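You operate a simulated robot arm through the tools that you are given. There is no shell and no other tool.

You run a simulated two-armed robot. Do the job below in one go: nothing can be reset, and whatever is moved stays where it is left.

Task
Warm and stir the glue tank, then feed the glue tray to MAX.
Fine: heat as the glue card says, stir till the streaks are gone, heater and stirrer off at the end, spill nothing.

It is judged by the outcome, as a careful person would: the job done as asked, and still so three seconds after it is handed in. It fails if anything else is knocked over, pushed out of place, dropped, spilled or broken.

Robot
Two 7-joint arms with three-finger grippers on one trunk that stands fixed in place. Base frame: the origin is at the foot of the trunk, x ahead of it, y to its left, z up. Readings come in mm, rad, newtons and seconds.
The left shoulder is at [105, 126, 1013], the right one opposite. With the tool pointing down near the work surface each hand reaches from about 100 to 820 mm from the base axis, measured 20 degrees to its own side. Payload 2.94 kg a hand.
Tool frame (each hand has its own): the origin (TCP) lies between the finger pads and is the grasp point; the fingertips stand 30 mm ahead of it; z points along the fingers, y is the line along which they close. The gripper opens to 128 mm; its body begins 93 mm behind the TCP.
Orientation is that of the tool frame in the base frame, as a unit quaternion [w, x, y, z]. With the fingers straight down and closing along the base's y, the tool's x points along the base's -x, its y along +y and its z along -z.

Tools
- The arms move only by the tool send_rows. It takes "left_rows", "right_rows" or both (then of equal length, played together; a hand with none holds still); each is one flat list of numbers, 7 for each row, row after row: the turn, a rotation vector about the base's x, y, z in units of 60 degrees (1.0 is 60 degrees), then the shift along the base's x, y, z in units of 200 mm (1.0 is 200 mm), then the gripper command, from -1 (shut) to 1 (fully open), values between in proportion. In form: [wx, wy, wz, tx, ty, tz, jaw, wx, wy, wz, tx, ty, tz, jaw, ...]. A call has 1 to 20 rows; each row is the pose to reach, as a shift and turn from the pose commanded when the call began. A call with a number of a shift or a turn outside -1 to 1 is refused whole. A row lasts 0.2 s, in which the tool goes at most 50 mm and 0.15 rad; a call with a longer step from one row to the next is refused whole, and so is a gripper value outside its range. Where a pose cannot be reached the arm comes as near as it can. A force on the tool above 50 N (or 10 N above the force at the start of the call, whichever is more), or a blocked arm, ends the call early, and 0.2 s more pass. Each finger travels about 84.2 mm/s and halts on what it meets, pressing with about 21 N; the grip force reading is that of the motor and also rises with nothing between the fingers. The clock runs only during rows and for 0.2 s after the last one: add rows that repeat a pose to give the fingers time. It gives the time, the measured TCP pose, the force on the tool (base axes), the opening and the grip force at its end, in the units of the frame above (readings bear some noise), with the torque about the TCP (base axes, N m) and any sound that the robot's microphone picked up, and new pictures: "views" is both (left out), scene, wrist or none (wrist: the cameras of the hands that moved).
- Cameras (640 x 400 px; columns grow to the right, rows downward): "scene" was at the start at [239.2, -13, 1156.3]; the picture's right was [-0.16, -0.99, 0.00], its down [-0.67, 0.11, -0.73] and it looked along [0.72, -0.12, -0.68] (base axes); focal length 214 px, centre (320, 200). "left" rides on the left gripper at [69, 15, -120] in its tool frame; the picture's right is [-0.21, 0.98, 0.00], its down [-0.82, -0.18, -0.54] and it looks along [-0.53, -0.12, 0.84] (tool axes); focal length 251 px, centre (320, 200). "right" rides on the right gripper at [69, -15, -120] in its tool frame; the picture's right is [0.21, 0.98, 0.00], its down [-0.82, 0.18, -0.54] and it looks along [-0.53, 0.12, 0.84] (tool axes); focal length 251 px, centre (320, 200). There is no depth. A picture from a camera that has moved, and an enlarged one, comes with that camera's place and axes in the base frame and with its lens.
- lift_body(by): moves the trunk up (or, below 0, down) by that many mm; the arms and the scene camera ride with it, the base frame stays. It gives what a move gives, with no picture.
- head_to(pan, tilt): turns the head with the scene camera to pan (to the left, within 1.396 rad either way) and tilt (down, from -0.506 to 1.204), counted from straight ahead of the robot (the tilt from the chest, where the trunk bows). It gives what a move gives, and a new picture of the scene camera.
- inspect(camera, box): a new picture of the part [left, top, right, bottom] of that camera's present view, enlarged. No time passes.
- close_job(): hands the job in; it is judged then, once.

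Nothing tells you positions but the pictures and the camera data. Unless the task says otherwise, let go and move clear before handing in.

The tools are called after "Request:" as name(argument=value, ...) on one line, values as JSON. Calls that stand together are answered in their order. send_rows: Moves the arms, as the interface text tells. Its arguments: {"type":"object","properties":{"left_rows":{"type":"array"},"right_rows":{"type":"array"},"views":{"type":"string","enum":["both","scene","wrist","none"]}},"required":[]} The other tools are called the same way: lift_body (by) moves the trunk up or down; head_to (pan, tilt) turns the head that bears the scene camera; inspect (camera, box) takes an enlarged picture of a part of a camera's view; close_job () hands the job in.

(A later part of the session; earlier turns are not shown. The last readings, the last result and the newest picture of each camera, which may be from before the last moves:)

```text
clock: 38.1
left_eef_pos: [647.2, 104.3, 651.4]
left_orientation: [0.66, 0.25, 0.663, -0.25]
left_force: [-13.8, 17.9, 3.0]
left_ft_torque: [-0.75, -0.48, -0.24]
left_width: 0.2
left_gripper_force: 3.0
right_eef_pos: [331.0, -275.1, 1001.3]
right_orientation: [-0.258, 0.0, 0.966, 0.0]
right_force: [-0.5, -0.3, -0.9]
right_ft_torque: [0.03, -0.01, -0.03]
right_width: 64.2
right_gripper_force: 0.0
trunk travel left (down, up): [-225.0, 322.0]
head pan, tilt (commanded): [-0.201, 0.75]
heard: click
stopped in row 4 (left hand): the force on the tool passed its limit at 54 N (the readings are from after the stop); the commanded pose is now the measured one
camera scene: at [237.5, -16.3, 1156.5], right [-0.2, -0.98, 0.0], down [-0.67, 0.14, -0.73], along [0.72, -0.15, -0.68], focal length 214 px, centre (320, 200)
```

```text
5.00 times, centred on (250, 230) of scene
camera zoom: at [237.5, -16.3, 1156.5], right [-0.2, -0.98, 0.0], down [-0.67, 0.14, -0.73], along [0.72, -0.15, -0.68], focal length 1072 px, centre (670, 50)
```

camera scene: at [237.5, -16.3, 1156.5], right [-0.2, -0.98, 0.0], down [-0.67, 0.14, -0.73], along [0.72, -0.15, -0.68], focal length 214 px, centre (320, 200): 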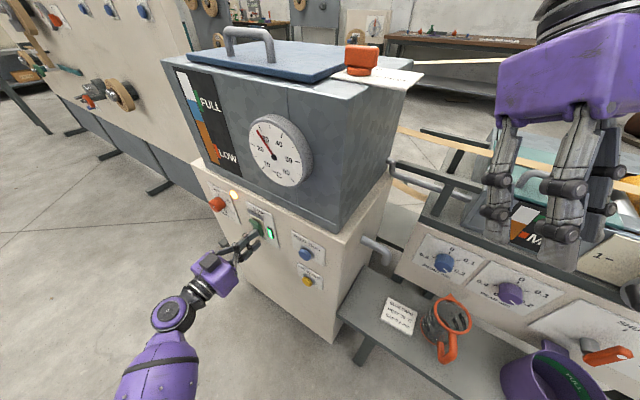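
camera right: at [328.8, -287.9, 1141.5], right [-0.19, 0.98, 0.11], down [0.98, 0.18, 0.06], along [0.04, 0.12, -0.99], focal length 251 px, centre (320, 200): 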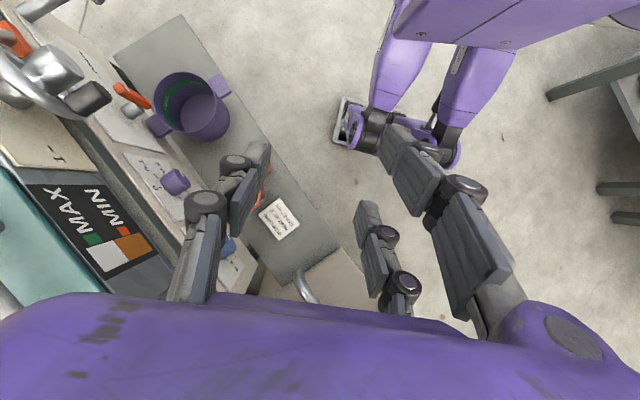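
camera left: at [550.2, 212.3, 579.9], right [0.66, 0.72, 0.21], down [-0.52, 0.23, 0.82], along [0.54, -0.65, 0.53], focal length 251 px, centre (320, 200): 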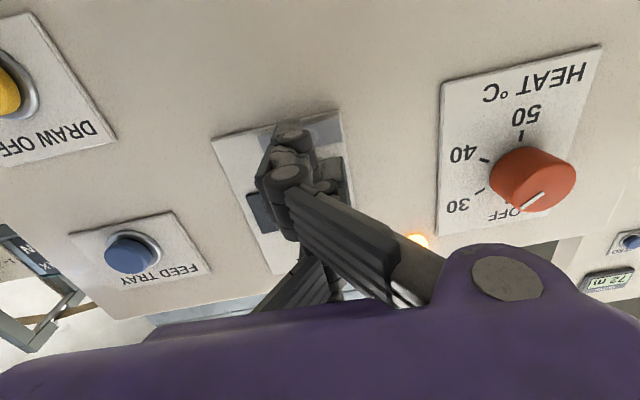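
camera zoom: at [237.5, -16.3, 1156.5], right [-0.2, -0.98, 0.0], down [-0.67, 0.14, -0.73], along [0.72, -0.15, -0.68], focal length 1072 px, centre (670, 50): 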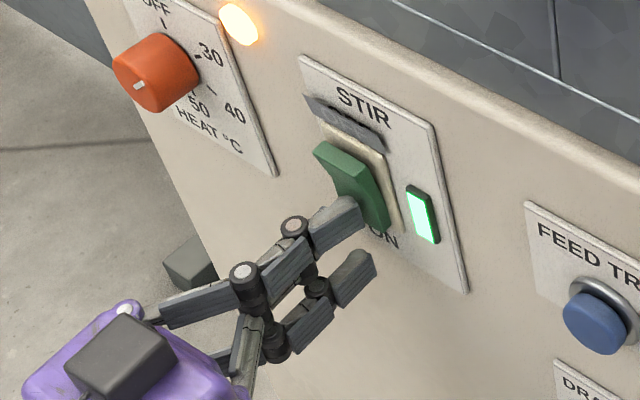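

The rocker clicked over to ON and its green lamp is lit. Backing the hand off and watching the gauges.

Request:
send_rows(left_rows=[0, 0, 0, -0.074, 0.067, 0, -1, 0, 0, 0, -0.185, 0.17, 0, -1, 0, 0, 0, -0.3, 0.27, 0, -1], views="scene")

Request:
inspect(camera="scene", box=[160, 60, 320, 200])

Request:
inspect(camera="scene", box=[200, 180, 330, 300])

```text
clock: 38.9
left_eef_pos: [588.4, 156.3, 651.0]
left_orientation: [0.658, 0.253, 0.663, -0.252]
left_force: [0.4, 0.8, -0.4]
left_ft_torque: [-0.01, 0.01, -0.01]
left_width: 0.1
left_gripper_force: 3.3
right_eef_pos: [330.7, -274.9, 1001.1]
right_orientation: [-0.258, 0.0, 0.966, 0.0]
right_force: [-0.3, 0.6, -0.9]
right_ft_torque: [-0.04, -0.02, -0.01]
right_width: 63.9
right_gripper_force: 0.1
trunk travel left (down, up): [-225.0, 322.0]
head pan, tilt (commanded): [-0.201, 0.75]
camera scene: at [238.2, -16.2, 1156.3], right [-0.2, -0.98, 0.0], down [-0.67, 0.14, -0.73], along [0.72, -0.15, -0.68], focal length 214 px, centre (320, 200)
```

scene: 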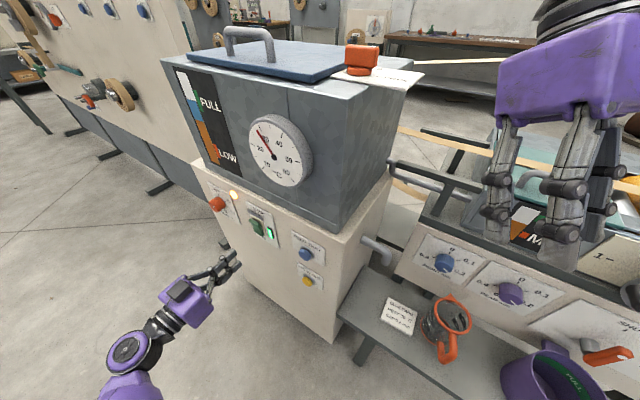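

```text
2.86 times, centred on (240, 130) of scene
camera zoom: at [238.2, -16.2, 1156.3], right [-0.2, -0.98, 0.0], down [-0.67, 0.14, -0.73], along [0.72, -0.15, -0.68], focal length 613 px, centre (549, 400)
```

zoom: 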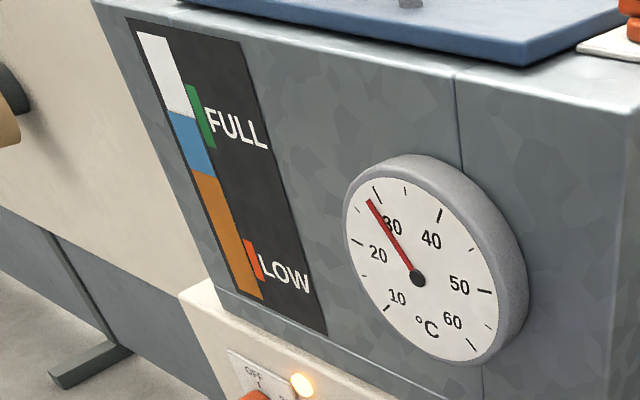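

```text
3.33 times, centred on (265, 240) of scene
camera zoom: at [238.2, -16.2, 1156.3], right [-0.2, -0.98, 0.0], down [-0.67, 0.14, -0.73], along [0.72, -0.15, -0.68], focal length 715 px, centre (503, 67)
```

zoom: 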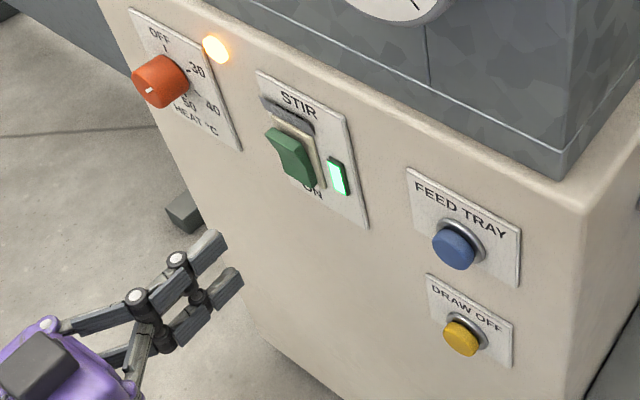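

The temperature reads about 29 °C with the heater lamp still on, and stirring has started. I'll wait and watch for the blue layer or streaks to disappear.

Request:
send_rows(left_rows=[0, 0, 0, 0, 0, 0, -1, 0, 0, 0, 0, 0, 0, -1, 0, 0, 0, 0, 0, 0, -1, 0, 0, 0, 0, 0, 0, -1, 0, 0, 0, 0, 0, 0, -1, 0, 0, 0, 0, 0, 0, -1, 0, 0, 0, 0, 0, 0, -1, 0, 0, 0, 0, 0, 0, -1, 0, 0, 0, 0, 0, 0, -1, 0, 0, 0, 0, 0, 0, -1, 0, 0, 0, 0, 0, 0, -1, 0, 0, 0, 0, 0, 0, -1, 0, 0, 0, 0, 0, 0, -1, 0, 0, 0, 0, 0, 0, -1, 0, 0, 0, 0, 0, 0, -1], views="scene")

Request:
inspect(camera="scene", box=[160, 60, 320, 200])

```text
clock: 42.1
left_eef_pos: [588.4, 157.7, 650.6]
left_orientation: [0.658, 0.252, 0.663, -0.252]
left_force: [-0.2, 0.1, -0.1]
left_ft_torque: [-0.02, 0.02, 0.03]
left_width: 0.0
left_gripper_force: 3.1
right_eef_pos: [331.3, -274.5, 1001.1]
right_orientation: [-0.259, 0.0, 0.966, 0.0]
right_force: [0.2, 0.0, -0.6]
right_ft_torque: [0.01, 0.01, 0.02]
right_width: 64.0
right_gripper_force: 0.0
trunk travel left (down, up): [-225.0, 322.0]
head pan, tilt (commanded): [-0.201, 0.75]
camera scene: at [238.5, -16.3, 1156.2], right [-0.2, -0.98, 0.0], down [-0.67, 0.14, -0.73], along [0.72, -0.15, -0.68], focal length 214 px, centre (320, 200)
```

scene: 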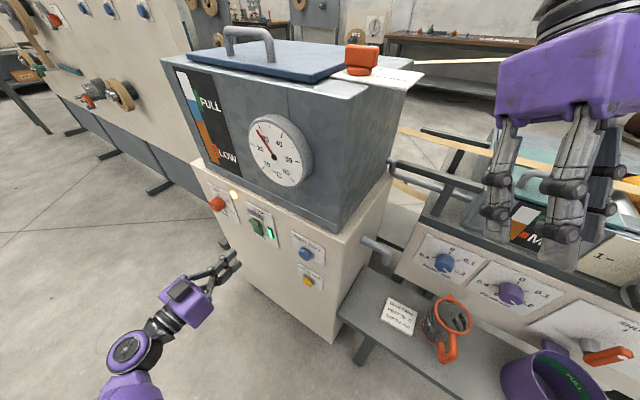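

```text
2.86 times, centred on (240, 130) of scene
camera zoom: at [238.5, -16.3, 1156.2], right [-0.2, -0.98, 0.0], down [-0.67, 0.14, -0.73], along [0.72, -0.15, -0.68], focal length 613 px, centre (549, 400)
```

zoom: 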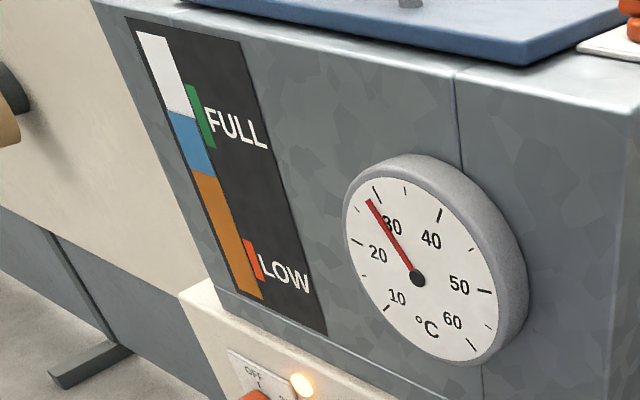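

Request:
inspect(camera="scene", box=[245, 105, 315, 190])

Request:
inspect(camera="scene", box=[170, 60, 250, 180])

```text
4.71 times, centred on (280, 148) of scene
camera zoom: at [238.5, -16.3, 1156.2], right [-0.2, -0.98, 0.0], down [-0.67, 0.14, -0.73], along [0.72, -0.15, -0.68], focal length 1009 px, centre (508, 447)
```

zoom: 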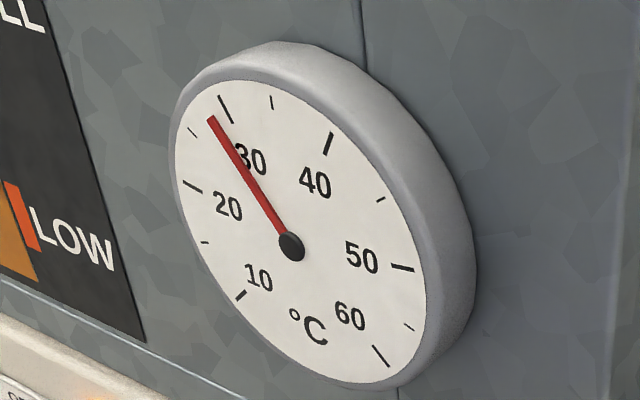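

```text
3.33 times, centred on (210, 120) of scene
camera zoom: at [238.5, -16.3, 1156.2], right [-0.2, -0.98, 0.0], down [-0.67, 0.14, -0.73], along [0.72, -0.15, -0.68], focal length 715 px, centre (687, 467)
```

zoom: 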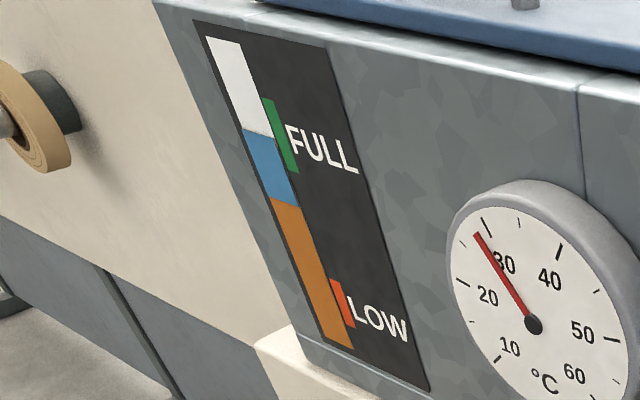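

Allowing for parallax, the thermometer reads 30 °C. The gauge still shows a blue layer over the orange glue, so I'll keep stirring and check again.

Request:
send_rows(left_rows=[0, 0, 0, 0, 0, 0, -1, 0, 0, 0, 0, 0, 0, -1, 0, 0, 0, 0, 0, 0, -1, 0, 0, 0, 0, 0, 0, -1, 0, 0, 0, 0, 0, 0, -1, 0, 0, 0, 0, 0, 0, -1, 0, 0, 0, 0, 0, 0, -1, 0, 0, 0, 0, 0, 0, -1, 0, 0, 0, 0, 0, 0, -1, 0, 0, 0, 0, 0, 0, -1, 0, 0, 0, 0, 0, 0, -1, 0, 0, 0, 0, 0, 0, -1, 0, 0, 0, 0, 0, 0, -1, 0, 0, 0, 0, 0, 0, -1, 0, 0, 0, 0, 0, 0, -1, 0, 0, 0, 0, 0, 0, -1, 0, 0, 0, 0, 0, 0, -1, 0, 0, 0, 0, 0, 0, -1, 0, 0, 0, 0, 0, 0, -1, 0, 0, 0, 0, 0, 0, -1], views="scene")

Request:
inspect(camera="scene", box=[160, 60, 320, 200])

```text
clock: 46.3
left_eef_pos: [588.9, 156.1, 651.4]
left_orientation: [0.658, 0.252, 0.663, -0.252]
left_force: [-0.1, 0.1, -0.7]
left_ft_torque: [-0.01, 0.02, 0.0]
left_width: 0.1
left_gripper_force: 3.0
right_eef_pos: [330.5, -275.3, 1001.2]
right_orientation: [-0.259, 0.0, 0.966, 0.0]
right_force: [0.1, -0.4, 0.5]
right_ft_torque: [0.03, 0.0, -0.01]
right_width: 64.0
right_gripper_force: 0.0
trunk travel left (down, up): [-225.0, 322.0]
head pan, tilt (commanded): [-0.201, 0.75]
camera scene: at [238.5, -16.3, 1156.2], right [-0.2, -0.98, 0.0], down [-0.67, 0.14, -0.73], along [0.72, -0.15, -0.68], focal length 214 px, centre (320, 200)
```

scene: 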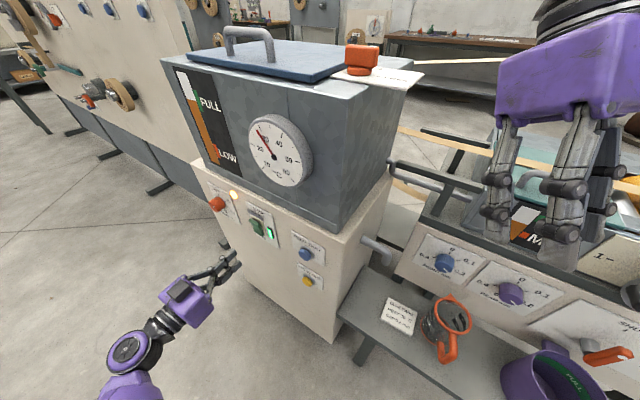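

```text
2.86 times, centred on (240, 130) of scene
camera zoom: at [238.5, -16.3, 1156.2], right [-0.2, -0.98, 0.0], down [-0.67, 0.14, -0.73], along [0.72, -0.15, -0.68], focal length 613 px, centre (549, 400)
```

zoom: 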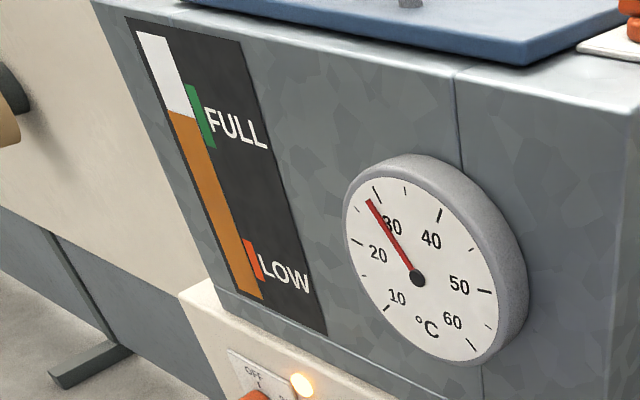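

The blue layer is gone: the gauge is uniform orange up to FULL and the temperature holds at 30 °C. Next I'll switch the stirrer off by pressing the rocker's upper (OFF) half with the lower fingertip.

Request:
send_rows(left_rows=[0, 0, 0, -0.012, -0.013, 0.2, -1, 0, 0, 0, -0.0235, -0.026, 0.41, -1, 0, 0, 0, 0.06, -0.102, 0.41, -1, 0, 0, 0, 0.14, -0.175, 0.41, -1, 0, 0, 0, 0.22, -0.2485, 0.41, -1, 0, 0, 0, 0.22, -0.2485, 0.41, -1], views="both")

Request:
inspect(camera="scene", box=[205, 170, 295, 250])

Request:
inspect(camera="left", box=[200, 40, 400, 220])

```text
clock: 47.7
left_eef_pos: [627.9, 105.1, 733.3]
left_orientation: [0.659, 0.252, 0.662, -0.252]
left_force: [-1.0, -0.4, 0.4]
left_ft_torque: [0.03, 0.0, 0.01]
left_width: 0.1
left_gripper_force: 2.7
right_eef_pos: [330.7, -274.6, 1002.7]
right_orientation: [-0.259, 0.0, 0.966, -0.001]
right_force: [-0.5, -0.5, 0.2]
right_ft_torque: [-0.01, -0.01, -0.02]
right_width: 64.0
right_gripper_force: 0.1
trunk travel left (down, up): [-225.0, 322.0]
head pan, tilt (commanded): [-0.201, 0.75]
camera scene: at [238.4, -16.3, 1156.2], right [-0.2, -0.98, 0.0], down [-0.67, 0.14, -0.73], along [0.72, -0.15, -0.68], focal length 214 px, centre (320, 200)
camera left: at [548.8, 196.9, 665.2], right [0.65, 0.73, 0.21], down [-0.52, 0.22, 0.83], along [0.55, -0.65, 0.52], focal length 251 px, centre (320, 200)
```

scene: 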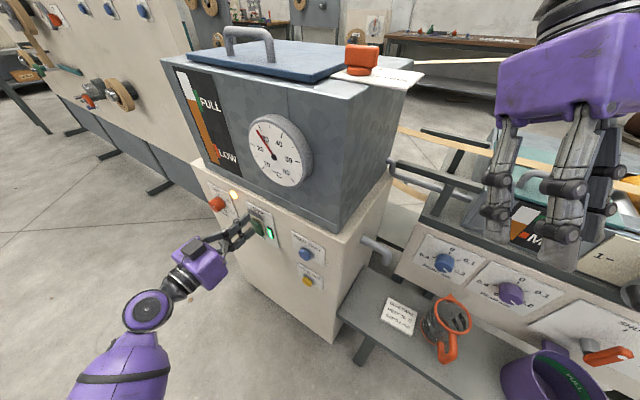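
left: 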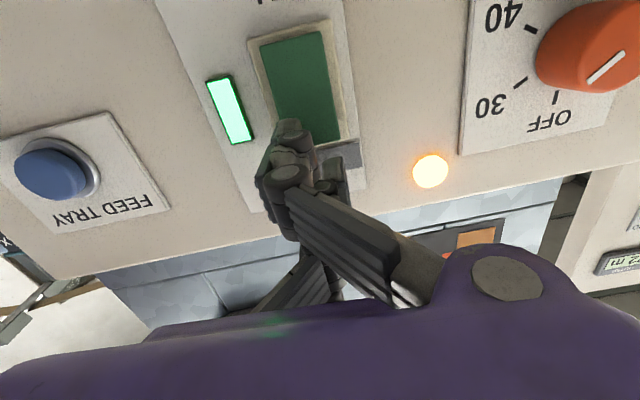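

```text
5.00 times, centred on (250, 210) of scene
camera zoom: at [238.4, -16.3, 1156.2], right [-0.2, -0.98, 0.0], down [-0.67, 0.14, -0.73], along [0.72, -0.15, -0.68], focal length 1072 px, centre (670, 150)
```

zoom: 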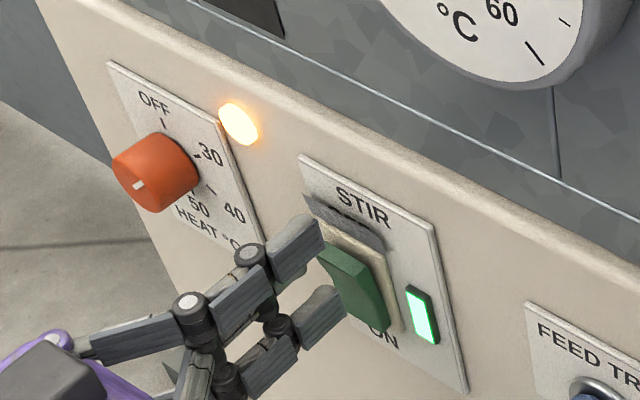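

```text
2.22 times, centred on (300, 130) of left
camera zoom: at [548.8, 196.9, 665.2], right [0.65, 0.73, 0.21], down [-0.52, 0.22, 0.83], along [0.55, -0.65, 0.52], focal length 559 px, centre (364, 356)
```

zoom: 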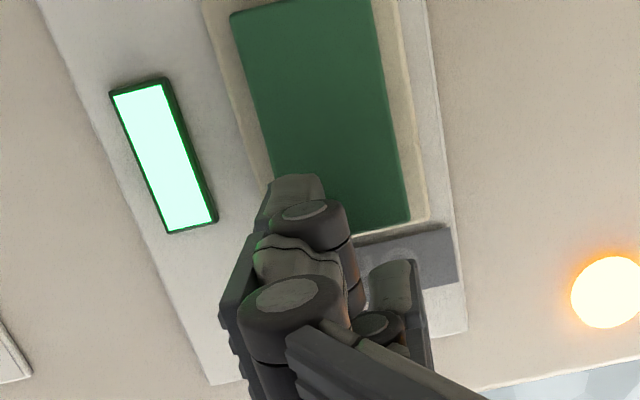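

The lower fingertip is a little low on the rocker. I'll raise it 9 mm and press the OFF half in small steps.

Request:
send_rows(left_rows=[0, 0, 0, -0.0125, 0.0455, 0.045, -1, 0, 0, 0, 0.017, 0.0185, 0.045, -1, 0, 0, 0, 0.0318, 0.005, 0.045, -1, 0, 0, 0, 0.0465, -0.0085, 0.045, -1, 0, 0, 0, 0.0575, -0.0185, 0.045, -1, 0, 0, 0, 0.0686, -0.0287, 0.045, -1], views="scene")

Request:
inspect(camera="scene", box=[205, 170, 295, 250])

```text
clock: 49.1
left_eef_pos: [643.0, 99.4, 741.4]
left_orientation: [0.658, 0.252, 0.664, -0.251]
left_force: [-6.1, 5.7, 1.1]
left_ft_torque: [0.13, 0.28, -0.09]
left_width: 0.0
left_gripper_force: 2.9
right_eef_pos: [330.1, -273.8, 1000.7]
right_orientation: [-0.258, 0.0, 0.966, 0.0]
right_force: [-0.2, 0.2, 0.7]
right_ft_torque: [0.0, -0.02, -0.02]
right_width: 64.0
right_gripper_force: 0.1
trunk travel left (down, up): [-225.0, 322.0]
head pan, tilt (commanded): [-0.201, 0.75]
heard: click
camera scene: at [237.9, -15.8, 1156.3], right [-0.2, -0.98, 0.0], down [-0.67, 0.14, -0.73], along [0.72, -0.15, -0.68], focal length 214 px, centre (320, 200)
```

scene: 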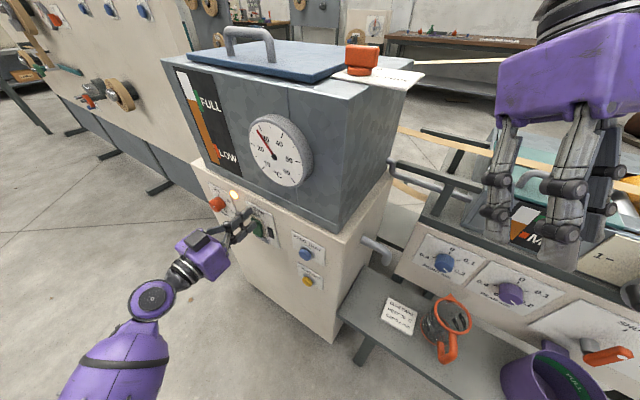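

```text
5.00 times, centred on (250, 210) of scene
camera zoom: at [237.9, -15.8, 1156.3], right [-0.2, -0.98, 0.0], down [-0.67, 0.14, -0.73], along [0.72, -0.15, -0.68], focal length 1072 px, centre (670, 150)
```

zoom: 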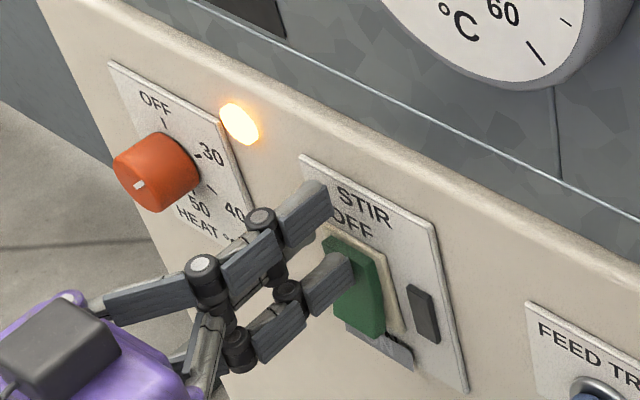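

The stirrer is off, with a click heard and its lamp dark. Now I'll move the left hand across to stand off in front of the FEED TRAY button.

Request:
send_rows(left_rows=[0, 0, 0, -0.138, 0.1265, 0, -1, 0, 0, 0, -0.2605, -0.0075, -0.0394, -1, 0, 0, 0, -0.383, -0.1415, -0.0788, -1, 0, 0, 0, -0.5055, -0.2755, -0.118, -1, 0, 0, 0, -0.628, -0.4095, -0.1576, -1, 0, 0, 0, -0.7505, -0.5435, -0.197, -1, 0, 0, 0, -0.7505, -0.5435, -0.197, -1], views="both")

Request:
inspect(camera="scene", box=[250, 200, 350, 300])

Request:
inspect(camera="left", box=[200, 40, 400, 220])

Request:
inspect(camera="right", box=[20, 170, 180, 300])

```text
clock: 50.7
left_eef_pos: [496.4, -10.0, 700.9]
left_orientation: [0.658, 0.252, 0.663, -0.252]
left_force: [1.0, -0.2, -0.2]
left_ft_torque: [0.0, -0.03, 0.0]
left_width: 0.2
left_gripper_force: 2.8
right_eef_pos: [329.6, -273.7, 1000.2]
right_orientation: [-0.259, 0.0, 0.966, 0.0]
right_force: [0.1, 0.0, -0.4]
right_ft_torque: [-0.03, 0.02, 0.02]
right_width: 63.7
right_gripper_force: 0.0
trunk travel left (down, up): [-225.0, 322.0]
head pan, tilt (commanded): [-0.201, 0.75]
camera scene: at [238.5, -16.3, 1156.2], right [-0.2, -0.98, 0.0], down [-0.67, 0.14, -0.73], along [0.72, -0.15, -0.68], focal length 214 px, centre (320, 200)
camera left: at [416.4, 81.7, 633.8], right [0.65, 0.73, 0.21], down [-0.52, 0.22, 0.83], along [0.55, -0.65, 0.52], focal length 251 px, centre (320, 200)
```

scene: 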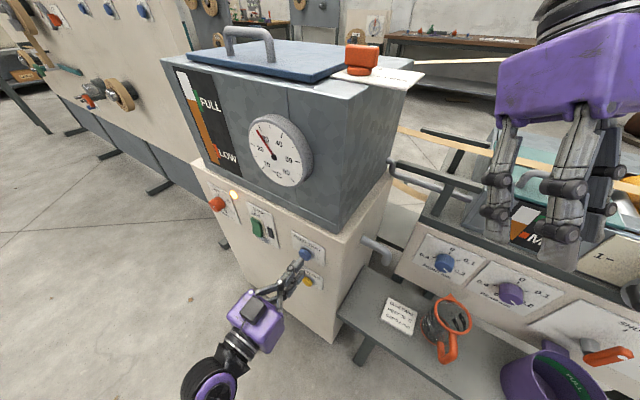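
left: 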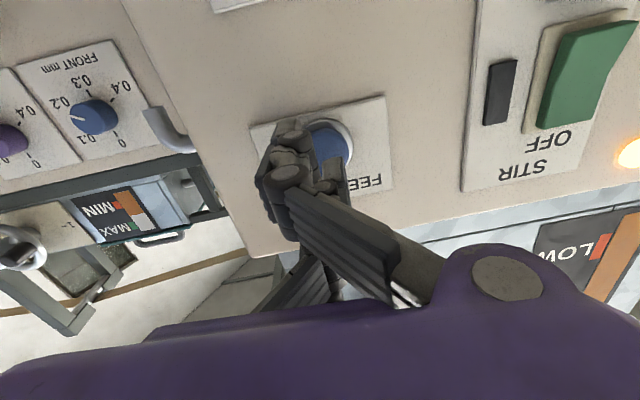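

```text
4.00 times, centred on (300, 250) of scene
camera zoom: at [238.5, -16.3, 1156.2], right [-0.2, -0.98, 0.0], down [-0.67, 0.14, -0.73], along [0.72, -0.15, -0.68], focal length 858 px, centre (400, 0)
```

zoom: 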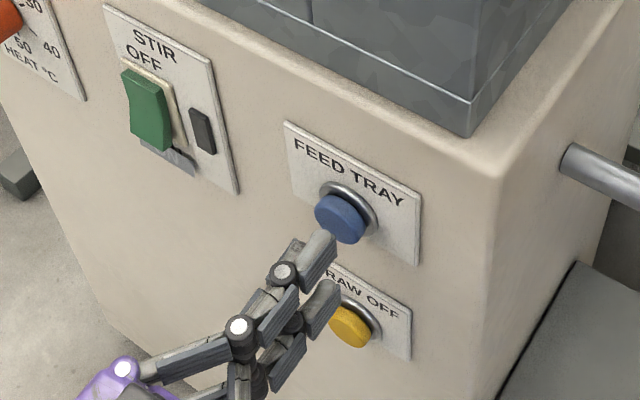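

```text
2.22 times, centred on (300, 130) of left
camera zoom: at [416.4, 81.7, 633.8], right [0.65, 0.73, 0.21], down [-0.52, 0.22, 0.83], along [0.55, -0.65, 0.52], focal length 559 px, centre (364, 356)
```

zoom: 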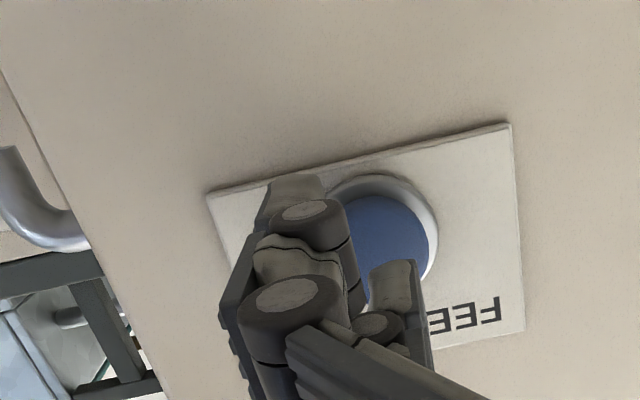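

```text
3.08 times, centred on (100, 235) of right
camera zoom: at [331.0, -290.4, 1139.6], right [-0.19, 0.98, 0.11], down [0.98, 0.18, 0.06], along [0.04, 0.12, -0.99], focal length 774 px, centre (997, 92)
```

zoom: 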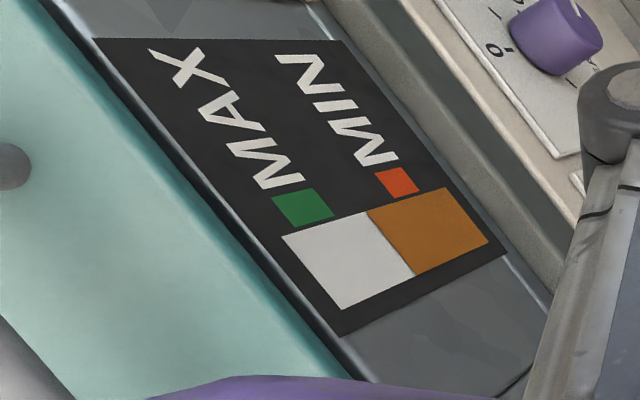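

The central fingertip is lined up with the blue button, and the tray level is just above MIN. I'll move to the edge of contact.

Request:
send_rows(left_rows=[0, 0, 0, 0.044, -0.04, 0, -1, 0, 0, 0, 0.0886, -0.081, 0, -1, 0, 0, 0, 0.0886, -0.081, 0, -1], views="scene")

Request:
inspect(camera="scene", box=[270, 210, 340, 290])

Request:
inspect(camera="left", box=[200, 40, 400, 220])

```text
clock: 51.5
left_eef_pos: [513.7, -28.0, 702.9]
left_orientation: [0.658, 0.253, 0.663, -0.252]
left_force: [-0.4, 1.1, 0.7]
left_ft_torque: [0.0, 0.02, 0.01]
left_width: 0.0
left_gripper_force: 3.0
right_eef_pos: [331.7, -275.3, 1000.7]
right_orientation: [-0.259, 0.0, 0.966, 0.0]
right_force: [1.0, 0.1, 0.7]
right_ft_torque: [-0.03, 0.0, 0.0]
right_width: 64.0
right_gripper_force: 0.0
trunk travel left (down, up): [-225.0, 322.0]
head pan, tilt (commanded): [-0.201, 0.75]
camera scene: at [238.5, -16.3, 1156.2], right [-0.2, -0.98, 0.0], down [-0.67, 0.14, -0.73], along [0.72, -0.15, -0.68], focal length 214 px, centre (320, 200)
```

scene: 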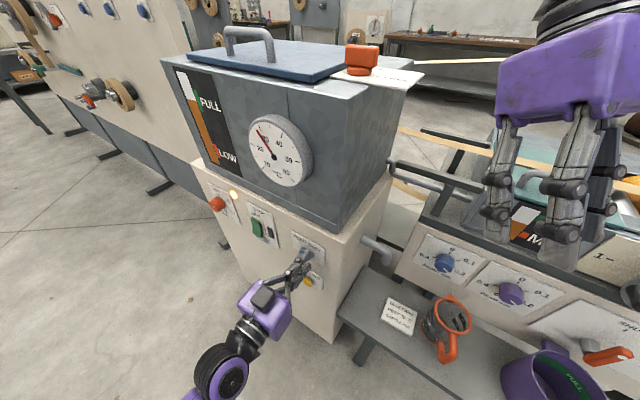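

```text
5.00 times, centred on (305, 250) of scene
camera zoom: at [238.5, -16.3, 1156.2], right [-0.2, -0.98, 0.0], down [-0.67, 0.14, -0.73], along [0.72, -0.15, -0.68], focal length 1072 px, centre (395, -50)
```

zoom: 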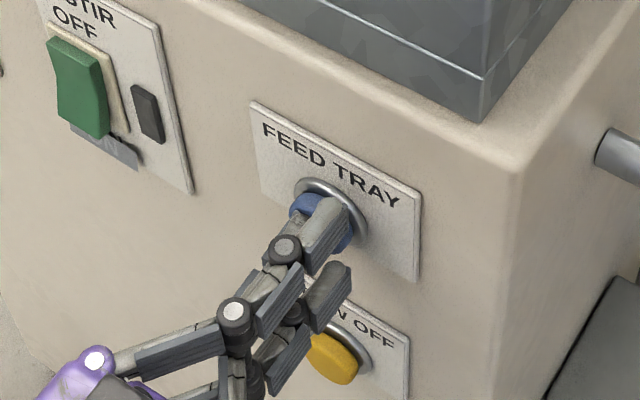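

```text
2.22 times, centred on (300, 130) of left
camera zoom: at [433.3, 64.0, 634.4], right [0.65, 0.73, 0.21], down [-0.52, 0.22, 0.83], along [0.55, -0.65, 0.52], focal length 559 px, centre (364, 356)
```

zoom: 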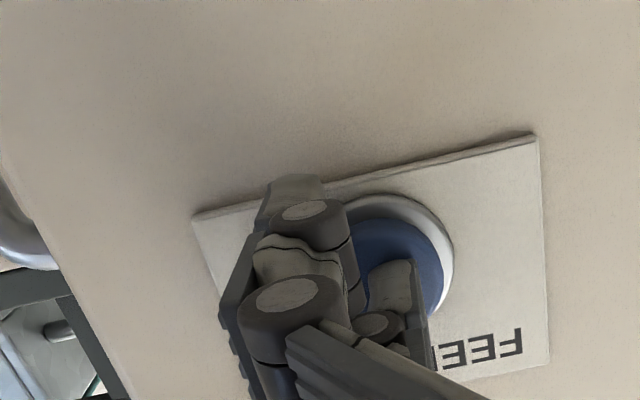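

The central fingertip is at the middle of the button. I'll press gently 8 mm and check the force and gauge.

Request:
send_rows(left_rows=[0, 0, 0, 0.0148, -0.0135, 0, -1, 0, 0, 0, 0.0295, -0.027, 0, -1], views="none")

Request:
inspect(camera="right", box=[20, 170, 180, 300])

Request:
inspect(camera="left", box=[200, 40, 400, 220])

```text
clock: 52.1
left_eef_pos: [517.5, -32.1, 702.6]
left_orientation: [0.658, 0.253, 0.663, -0.253]
left_force: [-11.0, 9.4, -1.7]
left_ft_torque: [0.02, 0.0, 0.12]
left_width: 0.1
left_gripper_force: 3.0
right_eef_pos: [329.7, -273.3, 1002.5]
right_orientation: [-0.258, 0.0, 0.966, -0.001]
right_force: [-0.7, -0.3, 0.6]
right_ft_torque: [0.0, 0.02, 0.0]
right_width: 63.9
right_gripper_force: 0.0
trunk travel left (down, up): [-225.0, 322.0]
head pan, tilt (commanded): [-0.201, 0.75]
heard: click
```

```text
3.08 times, centred on (100, 235) of right
camera zoom: at [330.1, -289.5, 1140.1], right [-0.19, 0.98, 0.11], down [0.98, 0.18, 0.06], along [0.04, 0.12, -0.99], focal length 774 px, centre (997, 92)
```

zoom: 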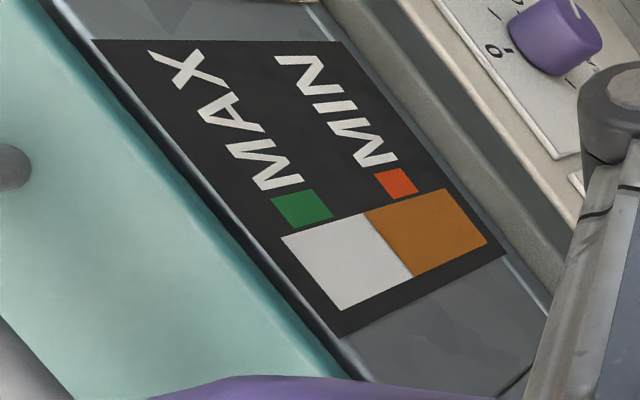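

```text
2.22 times, centred on (300, 130) of left
camera zoom: at [437.2, 60.1, 634.7], right [0.65, 0.73, 0.21], down [-0.52, 0.22, 0.83], along [0.55, -0.65, 0.52], focal length 559 px, centre (364, 356)
```

zoom: 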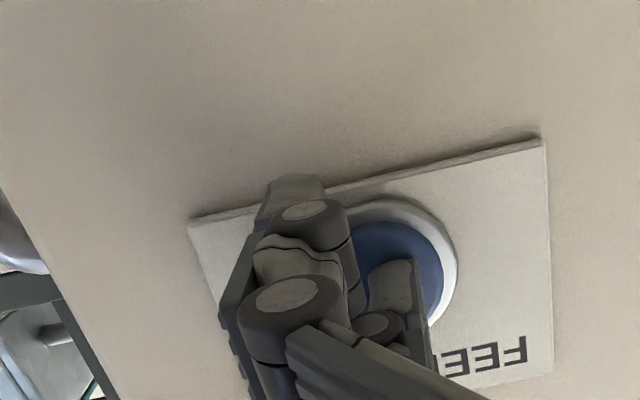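

The button clicked and the tray level has started to move. I'll hold it for a second and check the rate.

Request:
send_rows(left_rows=[0, 0, 0, 0, 0, 0, -1, 0, 0, 0, 0, 0, 0, -1, 0, 0, 0, 0, 0, 0, -1], views="none")

Request:
inspect(camera="right", box=[20, 170, 180, 300])

Request:
inspect(camera="scene", box=[160, 60, 320, 200])

```text
clock: 52.9
left_eef_pos: [517.9, -32.2, 704.5]
left_orientation: [0.658, 0.252, 0.663, -0.252]
left_force: [-11.7, 10.4, -4.3]
left_ft_torque: [-0.03, 0.07, 0.19]
left_width: 0.0
left_gripper_force: 3.3
right_eef_pos: [329.9, -272.5, 1001.3]
right_orientation: [-0.259, 0.0, 0.966, -0.001]
right_force: [1.6, 0.7, -0.1]
right_ft_torque: [0.01, 0.0, 0.01]
right_width: 63.9
right_gripper_force: 0.0
trunk travel left (down, up): [-225.0, 322.0]
head pan, tilt (commanded): [-0.201, 0.75]
```

```text
3.08 times, centred on (100, 235) of right
camera zoom: at [330.2, -289.6, 1140.0], right [-0.19, 0.98, 0.11], down [0.98, 0.18, 0.06], along [0.04, 0.12, -0.99], focal length 774 px, centre (997, 92)
```

zoom: 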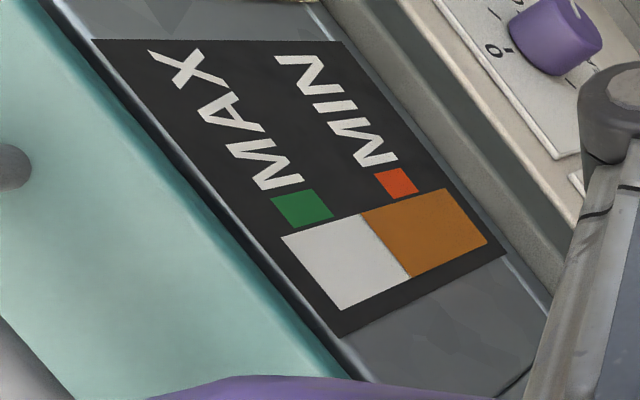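

```text
2.86 times, centred on (240, 130) of scene
camera zoom: at [237.8, -15.5, 1156.4], right [-0.2, -0.98, 0.0], down [-0.67, 0.14, -0.73], along [0.72, -0.15, -0.68], focal length 613 px, centre (549, 400)
```

zoom: 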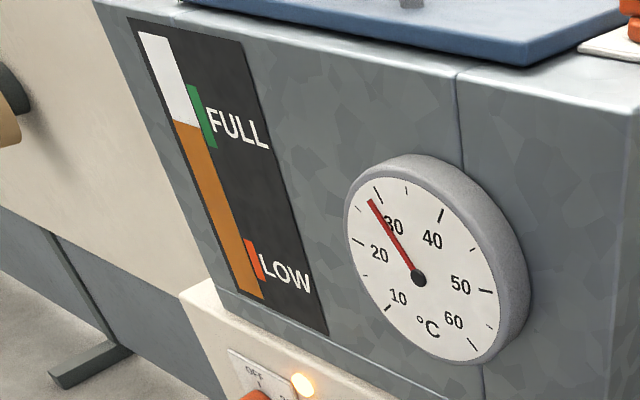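

The tank level is dropping and the tray is rising slowly. I'll check that nothing is running into the bucket or onto the shelf before continuing.

Request:
inspect(camera="right", box=[60, 30, 240, 210])

Request:
inspect(camera="scene", box=[340, 130, 640, 400])

Request:
inspect(camera="right", box=[0, 0, 640, 400])

```text
2.22 times, centred on (150, 120) of right
camera zoom: at [330.2, -289.6, 1140.0], right [-0.19, 0.98, 0.11], down [0.98, 0.18, 0.06], along [0.04, 0.12, -0.99], focal length 559 px, centre (698, 378)
```

zoom: 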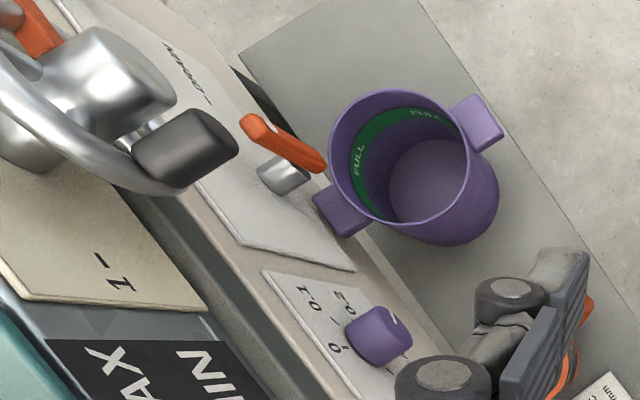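

```text
1.48 times, centred on (490, 265) of scene
camera zoom: at [237.8, -15.5, 1156.4], right [-0.2, -0.98, 0.0], down [-0.67, 0.14, -0.73], along [0.72, -0.15, -0.68], focal length 318 px, centre (68, 104)
```

zoom: 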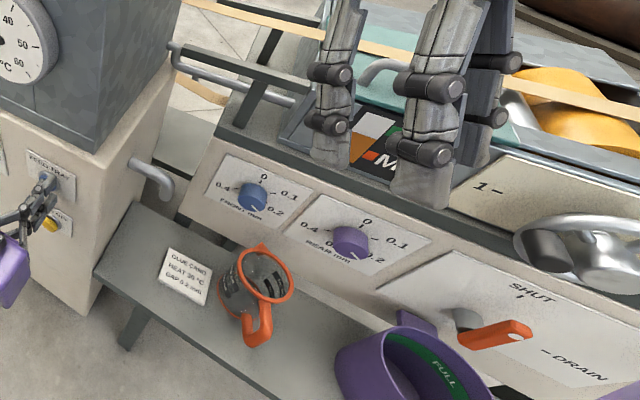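

```text
1.00 times, centred on (320, 200) of right (not enlarged: the box is as wide or as high as the picture)
camera zoom: at [330.2, -289.6, 1140.0], right [-0.19, 0.98, 0.11], down [0.98, 0.18, 0.06], along [0.04, 0.12, -0.99], focal length 251 px, centre (320, 200)
```

zoom: 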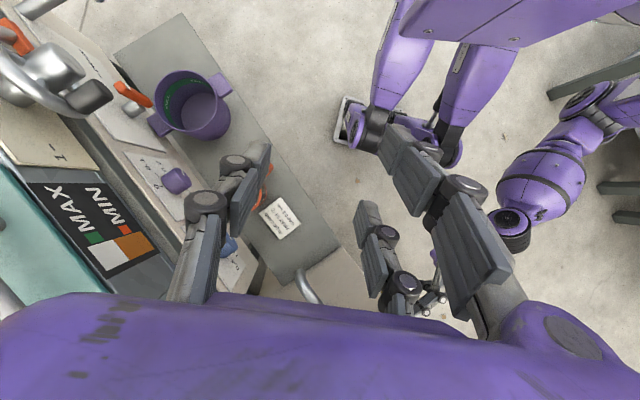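

No leak anywhere: the drain is shut, and the bucket and shelf are clean. I'll keep holding the feed button; the rate is slow, roughly 5% of the gauge per second.

Request:
send_rows(left_rows=[0, 0, 0, 0, 0, 0, -1, 0, 0, 0, 0, 0, 0, -1, 0, 0, 0, 0, 0, 0, -1, 0, 0, 0, 0, 0, 0, -1, 0, 0, 0, 0, 0, 0, -1, 0, 0, 0, 0, 0, 0, -1, 0, 0, 0, 0, 0, 0, -1, 0, 0, 0, 0, 0, 0, -1], views="none")

Request:
inspect(camera="right", box=[20, 170, 180, 300])

Request:
inspect(camera="scene", box=[160, 60, 320, 200])

```text
clock: 54.7
left_eef_pos: [518.4, -32.9, 703.6]
left_orientation: [0.659, 0.252, 0.662, -0.252]
left_force: [-12.5, 11.0, -3.4]
left_ft_torque: [0.0, 0.02, 0.22]
left_width: 0.0
left_gripper_force: 3.1
right_eef_pos: [331.3, -273.4, 1002.5]
right_orientation: [-0.258, 0.0, 0.966, 0.0]
right_force: [0.1, -0.3, -0.1]
right_ft_torque: [-0.02, 0.0, -0.03]
right_width: 63.9
right_gripper_force: 0.2
trunk travel left (down, up): [-225.0, 322.0]
head pan, tilt (commanded): [-0.201, 0.75]
```

```text
3.08 times, centred on (100, 235) of right
camera zoom: at [330.2, -289.6, 1140.1], right [-0.19, 0.98, 0.11], down [0.98, 0.18, 0.06], along [0.04, 0.12, -0.99], focal length 774 px, centre (997, 92)
```

zoom: 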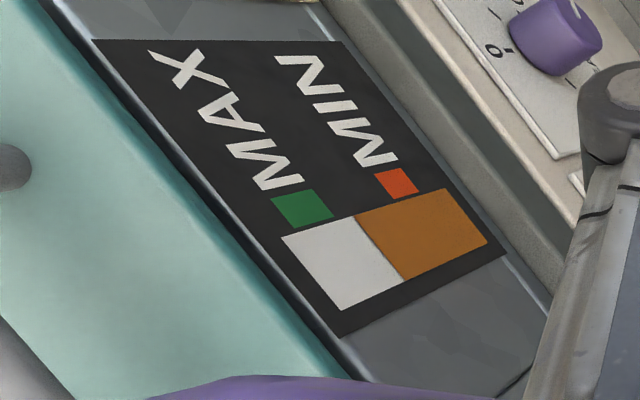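

```text
2.86 times, centred on (240, 130) of scene
camera zoom: at [237.7, -15.5, 1156.4], right [-0.2, -0.98, 0.0], down [-0.67, 0.14, -0.73], along [0.72, -0.15, -0.68], focal length 613 px, centre (549, 400)
```

zoom: 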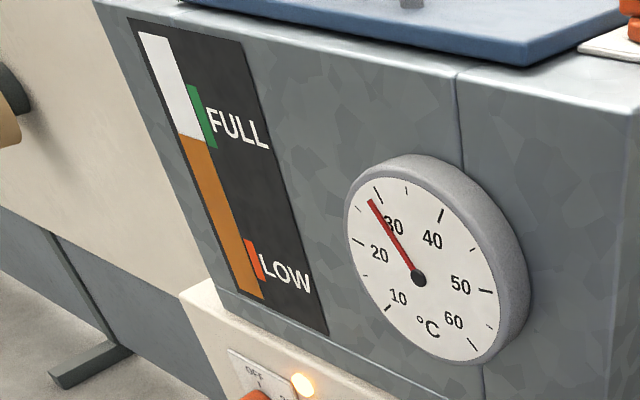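

The tray rises slowly (about 2% per second) while the tank falls faster. I'll check again for any leak at the spout, bucket, floor or machine before continuing.

Request:
inspect(camera="right", box=[100, 50, 260, 180])

Request:
inspect(camera="scene", box=[320, 200, 480, 360])

Request:
inspect(camera="scene", box=[480, 130, 640, 260])

Request:
inspect(camera="left", box=[0, 0, 640, 400])

```text
3.08 times, centred on (180, 115) of right
camera zoom: at [330.2, -289.6, 1140.1], right [-0.19, 0.98, 0.11], down [0.98, 0.18, 0.06], along [0.04, 0.12, -0.99], focal length 774 px, centre (751, 462)
```

zoom: 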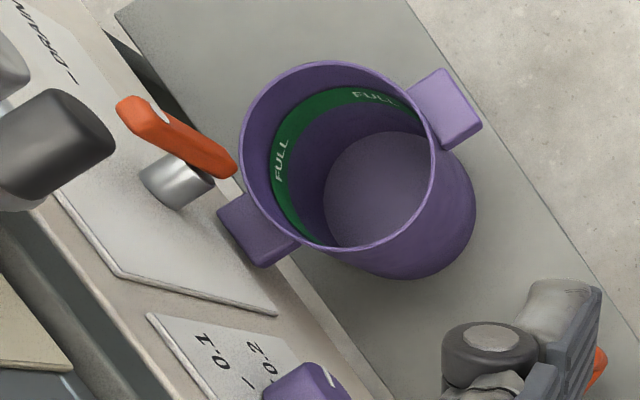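

```text
2.50 times, centred on (400, 280) of scene
camera zoom: at [237.7, -15.5, 1156.4], right [-0.2, -0.98, 0.0], down [-0.67, 0.14, -0.73], along [0.72, -0.15, -0.68], focal length 536 px, centre (120, 0)
```

zoom: 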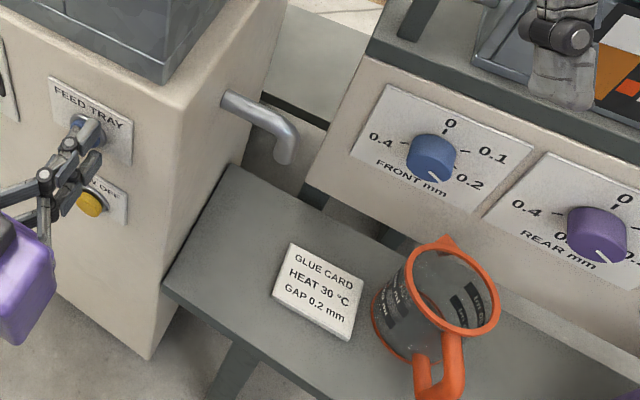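

```text
3.08 times, centred on (560, 195) of scene
camera zoom: at [237.7, -15.5, 1156.4], right [-0.2, -0.98, 0.0], down [-0.67, 0.14, -0.73], along [0.72, -0.15, -0.68], focal length 660 px, centre (-418, 215)
```

zoom: 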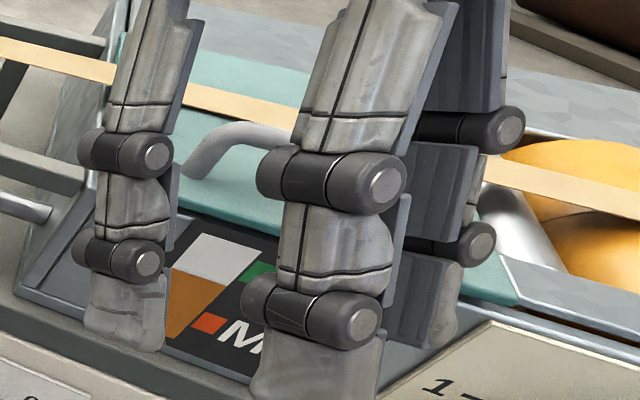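

```text
1.00 times, centred on (320, 200) of left (not enlarged: the box is as wide or as high as the picture)
camera zoom: at [437.6, 59.7, 635.3], right [0.65, 0.73, 0.21], down [-0.52, 0.22, 0.82], along [0.55, -0.65, 0.52], focal length 251 px, centre (320, 200)
```

zoom: 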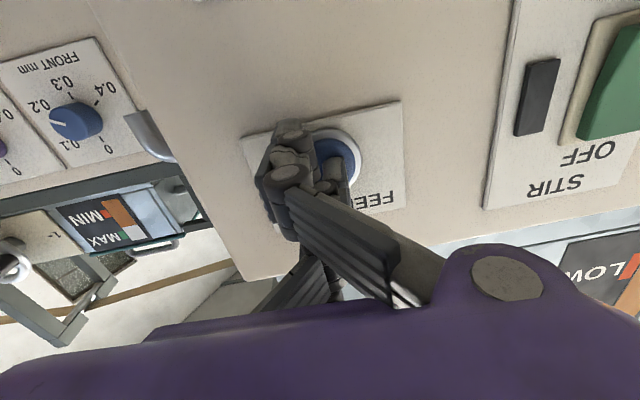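

Nothing is leaking. The left wrist camera also sees the tray gauge, so I'll zoom there for a clear reading.

Request:
inspect(camera="left", box=[40, 180, 200, 270])

```text
4.00 times, centred on (120, 225) of left
camera zoom: at [437.6, 59.7, 635.3], right [0.65, 0.73, 0.21], down [-0.52, 0.22, 0.82], along [0.55, -0.65, 0.52], focal length 1006 px, centre (1120, 100)
```

zoom: 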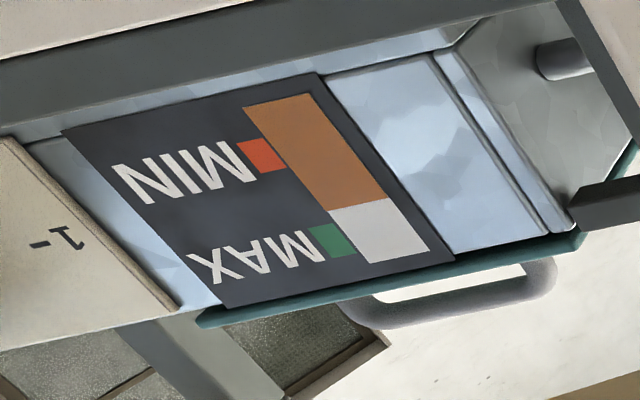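

The tray level is about a third of a band below the green MAX band. I'll aim for the band's centre and keep holding the button, checking every few seconds.

Request:
send_rows(left_rows=[0, 0, 0, 0, 0, 0, -1, 0, 0, 0, 0, 0, 0, -1, 0, 0, 0, 0, 0, 0, -1, 0, 0, 0, 0, 0, 0, -1, 0, 0, 0, 0, 0, 0, -1, 0, 0, 0, 0, 0, 0, -1, 0, 0, 0, 0, 0, 0, -1, 0, 0, 0, 0, 0, 0, -1, 0, 0, 0, 0, 0, 0, -1, 0, 0, 0, 0, 0, 0, -1, 0, 0, 0, 0, 0, 0, -1, 0, 0, 0, 0, 0, 0, -1, 0, 0, 0, 0, 0, 0, -1, 0, 0, 0, 0, 0, 0, -1, 0, 0, 0, 0, 0, 0, -1], views="none")

Request:
inspect(camera="right", box=[20, 170, 180, 300])

Request:
inspect(camera="left", box=[40, 180, 200, 270])

Request:
inspect(camera="scene", box=[160, 60, 320, 200])

```text
clock: 57.9
left_eef_pos: [518.0, -32.4, 703.5]
left_orientation: [0.659, 0.252, 0.662, -0.252]
left_force: [-11.6, 10.5, 0.5]
left_ft_torque: [-0.01, -0.02, 0.15]
left_width: 0.0
left_gripper_force: 2.5
right_eef_pos: [329.3, -273.8, 1001.2]
right_orientation: [-0.257, 0.0, 0.966, 0.0]
right_force: [0.7, 0.2, 0.0]
right_ft_torque: [0.0, 0.0, 0.0]
right_width: 63.8
right_gripper_force: 0.2
trunk travel left (down, up): [-225.0, 322.0]
head pan, tilt (commanded): [-0.201, 0.75]
```

```text
3.08 times, centred on (100, 235) of right
camera zoom: at [329.9, -289.6, 1140.1], right [-0.19, 0.98, 0.11], down [0.98, 0.18, 0.06], along [0.04, 0.12, -0.99], focal length 774 px, centre (997, 92)
```

zoom: 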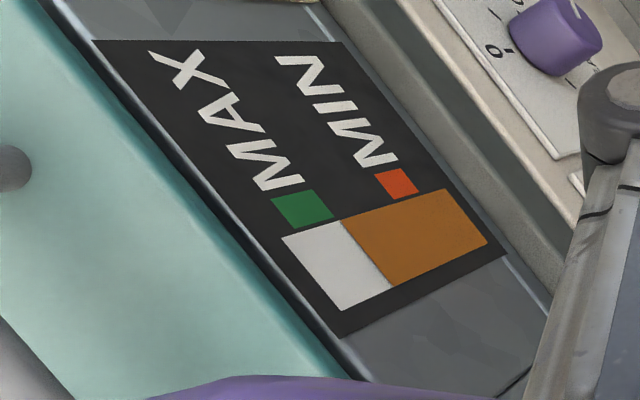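

```text
4.00 times, centred on (120, 225) of left
camera zoom: at [437.5, 59.7, 635.3], right [0.65, 0.73, 0.21], down [-0.52, 0.22, 0.82], along [0.55, -0.65, 0.52], focal length 1006 px, centre (1120, 100)
```

zoom: 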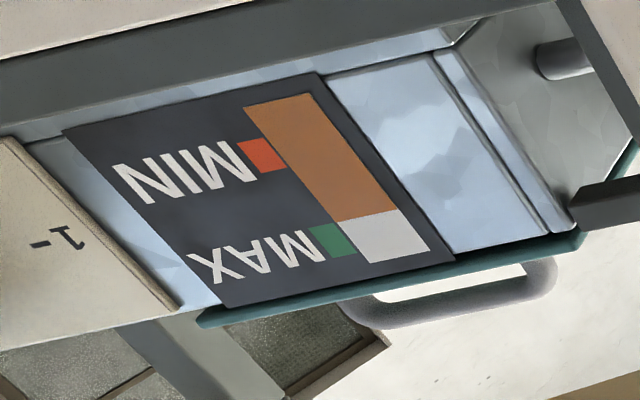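

```text
2.86 times, centred on (240, 130) of scene
camera zoom: at [237.5, -15.5, 1156.5], right [-0.2, -0.98, 0.0], down [-0.67, 0.14, -0.73], along [0.72, -0.15, -0.68], focal length 613 px, centre (549, 400)
```

zoom: 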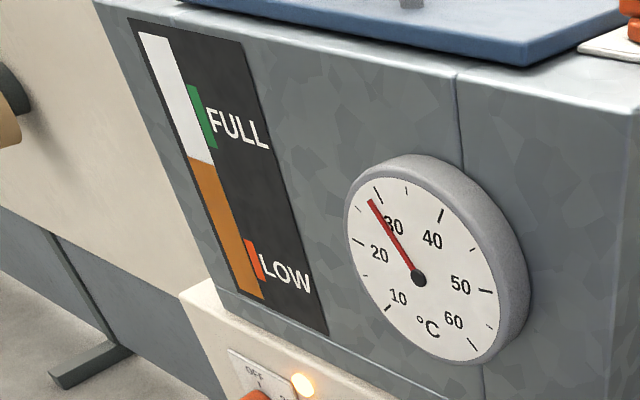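

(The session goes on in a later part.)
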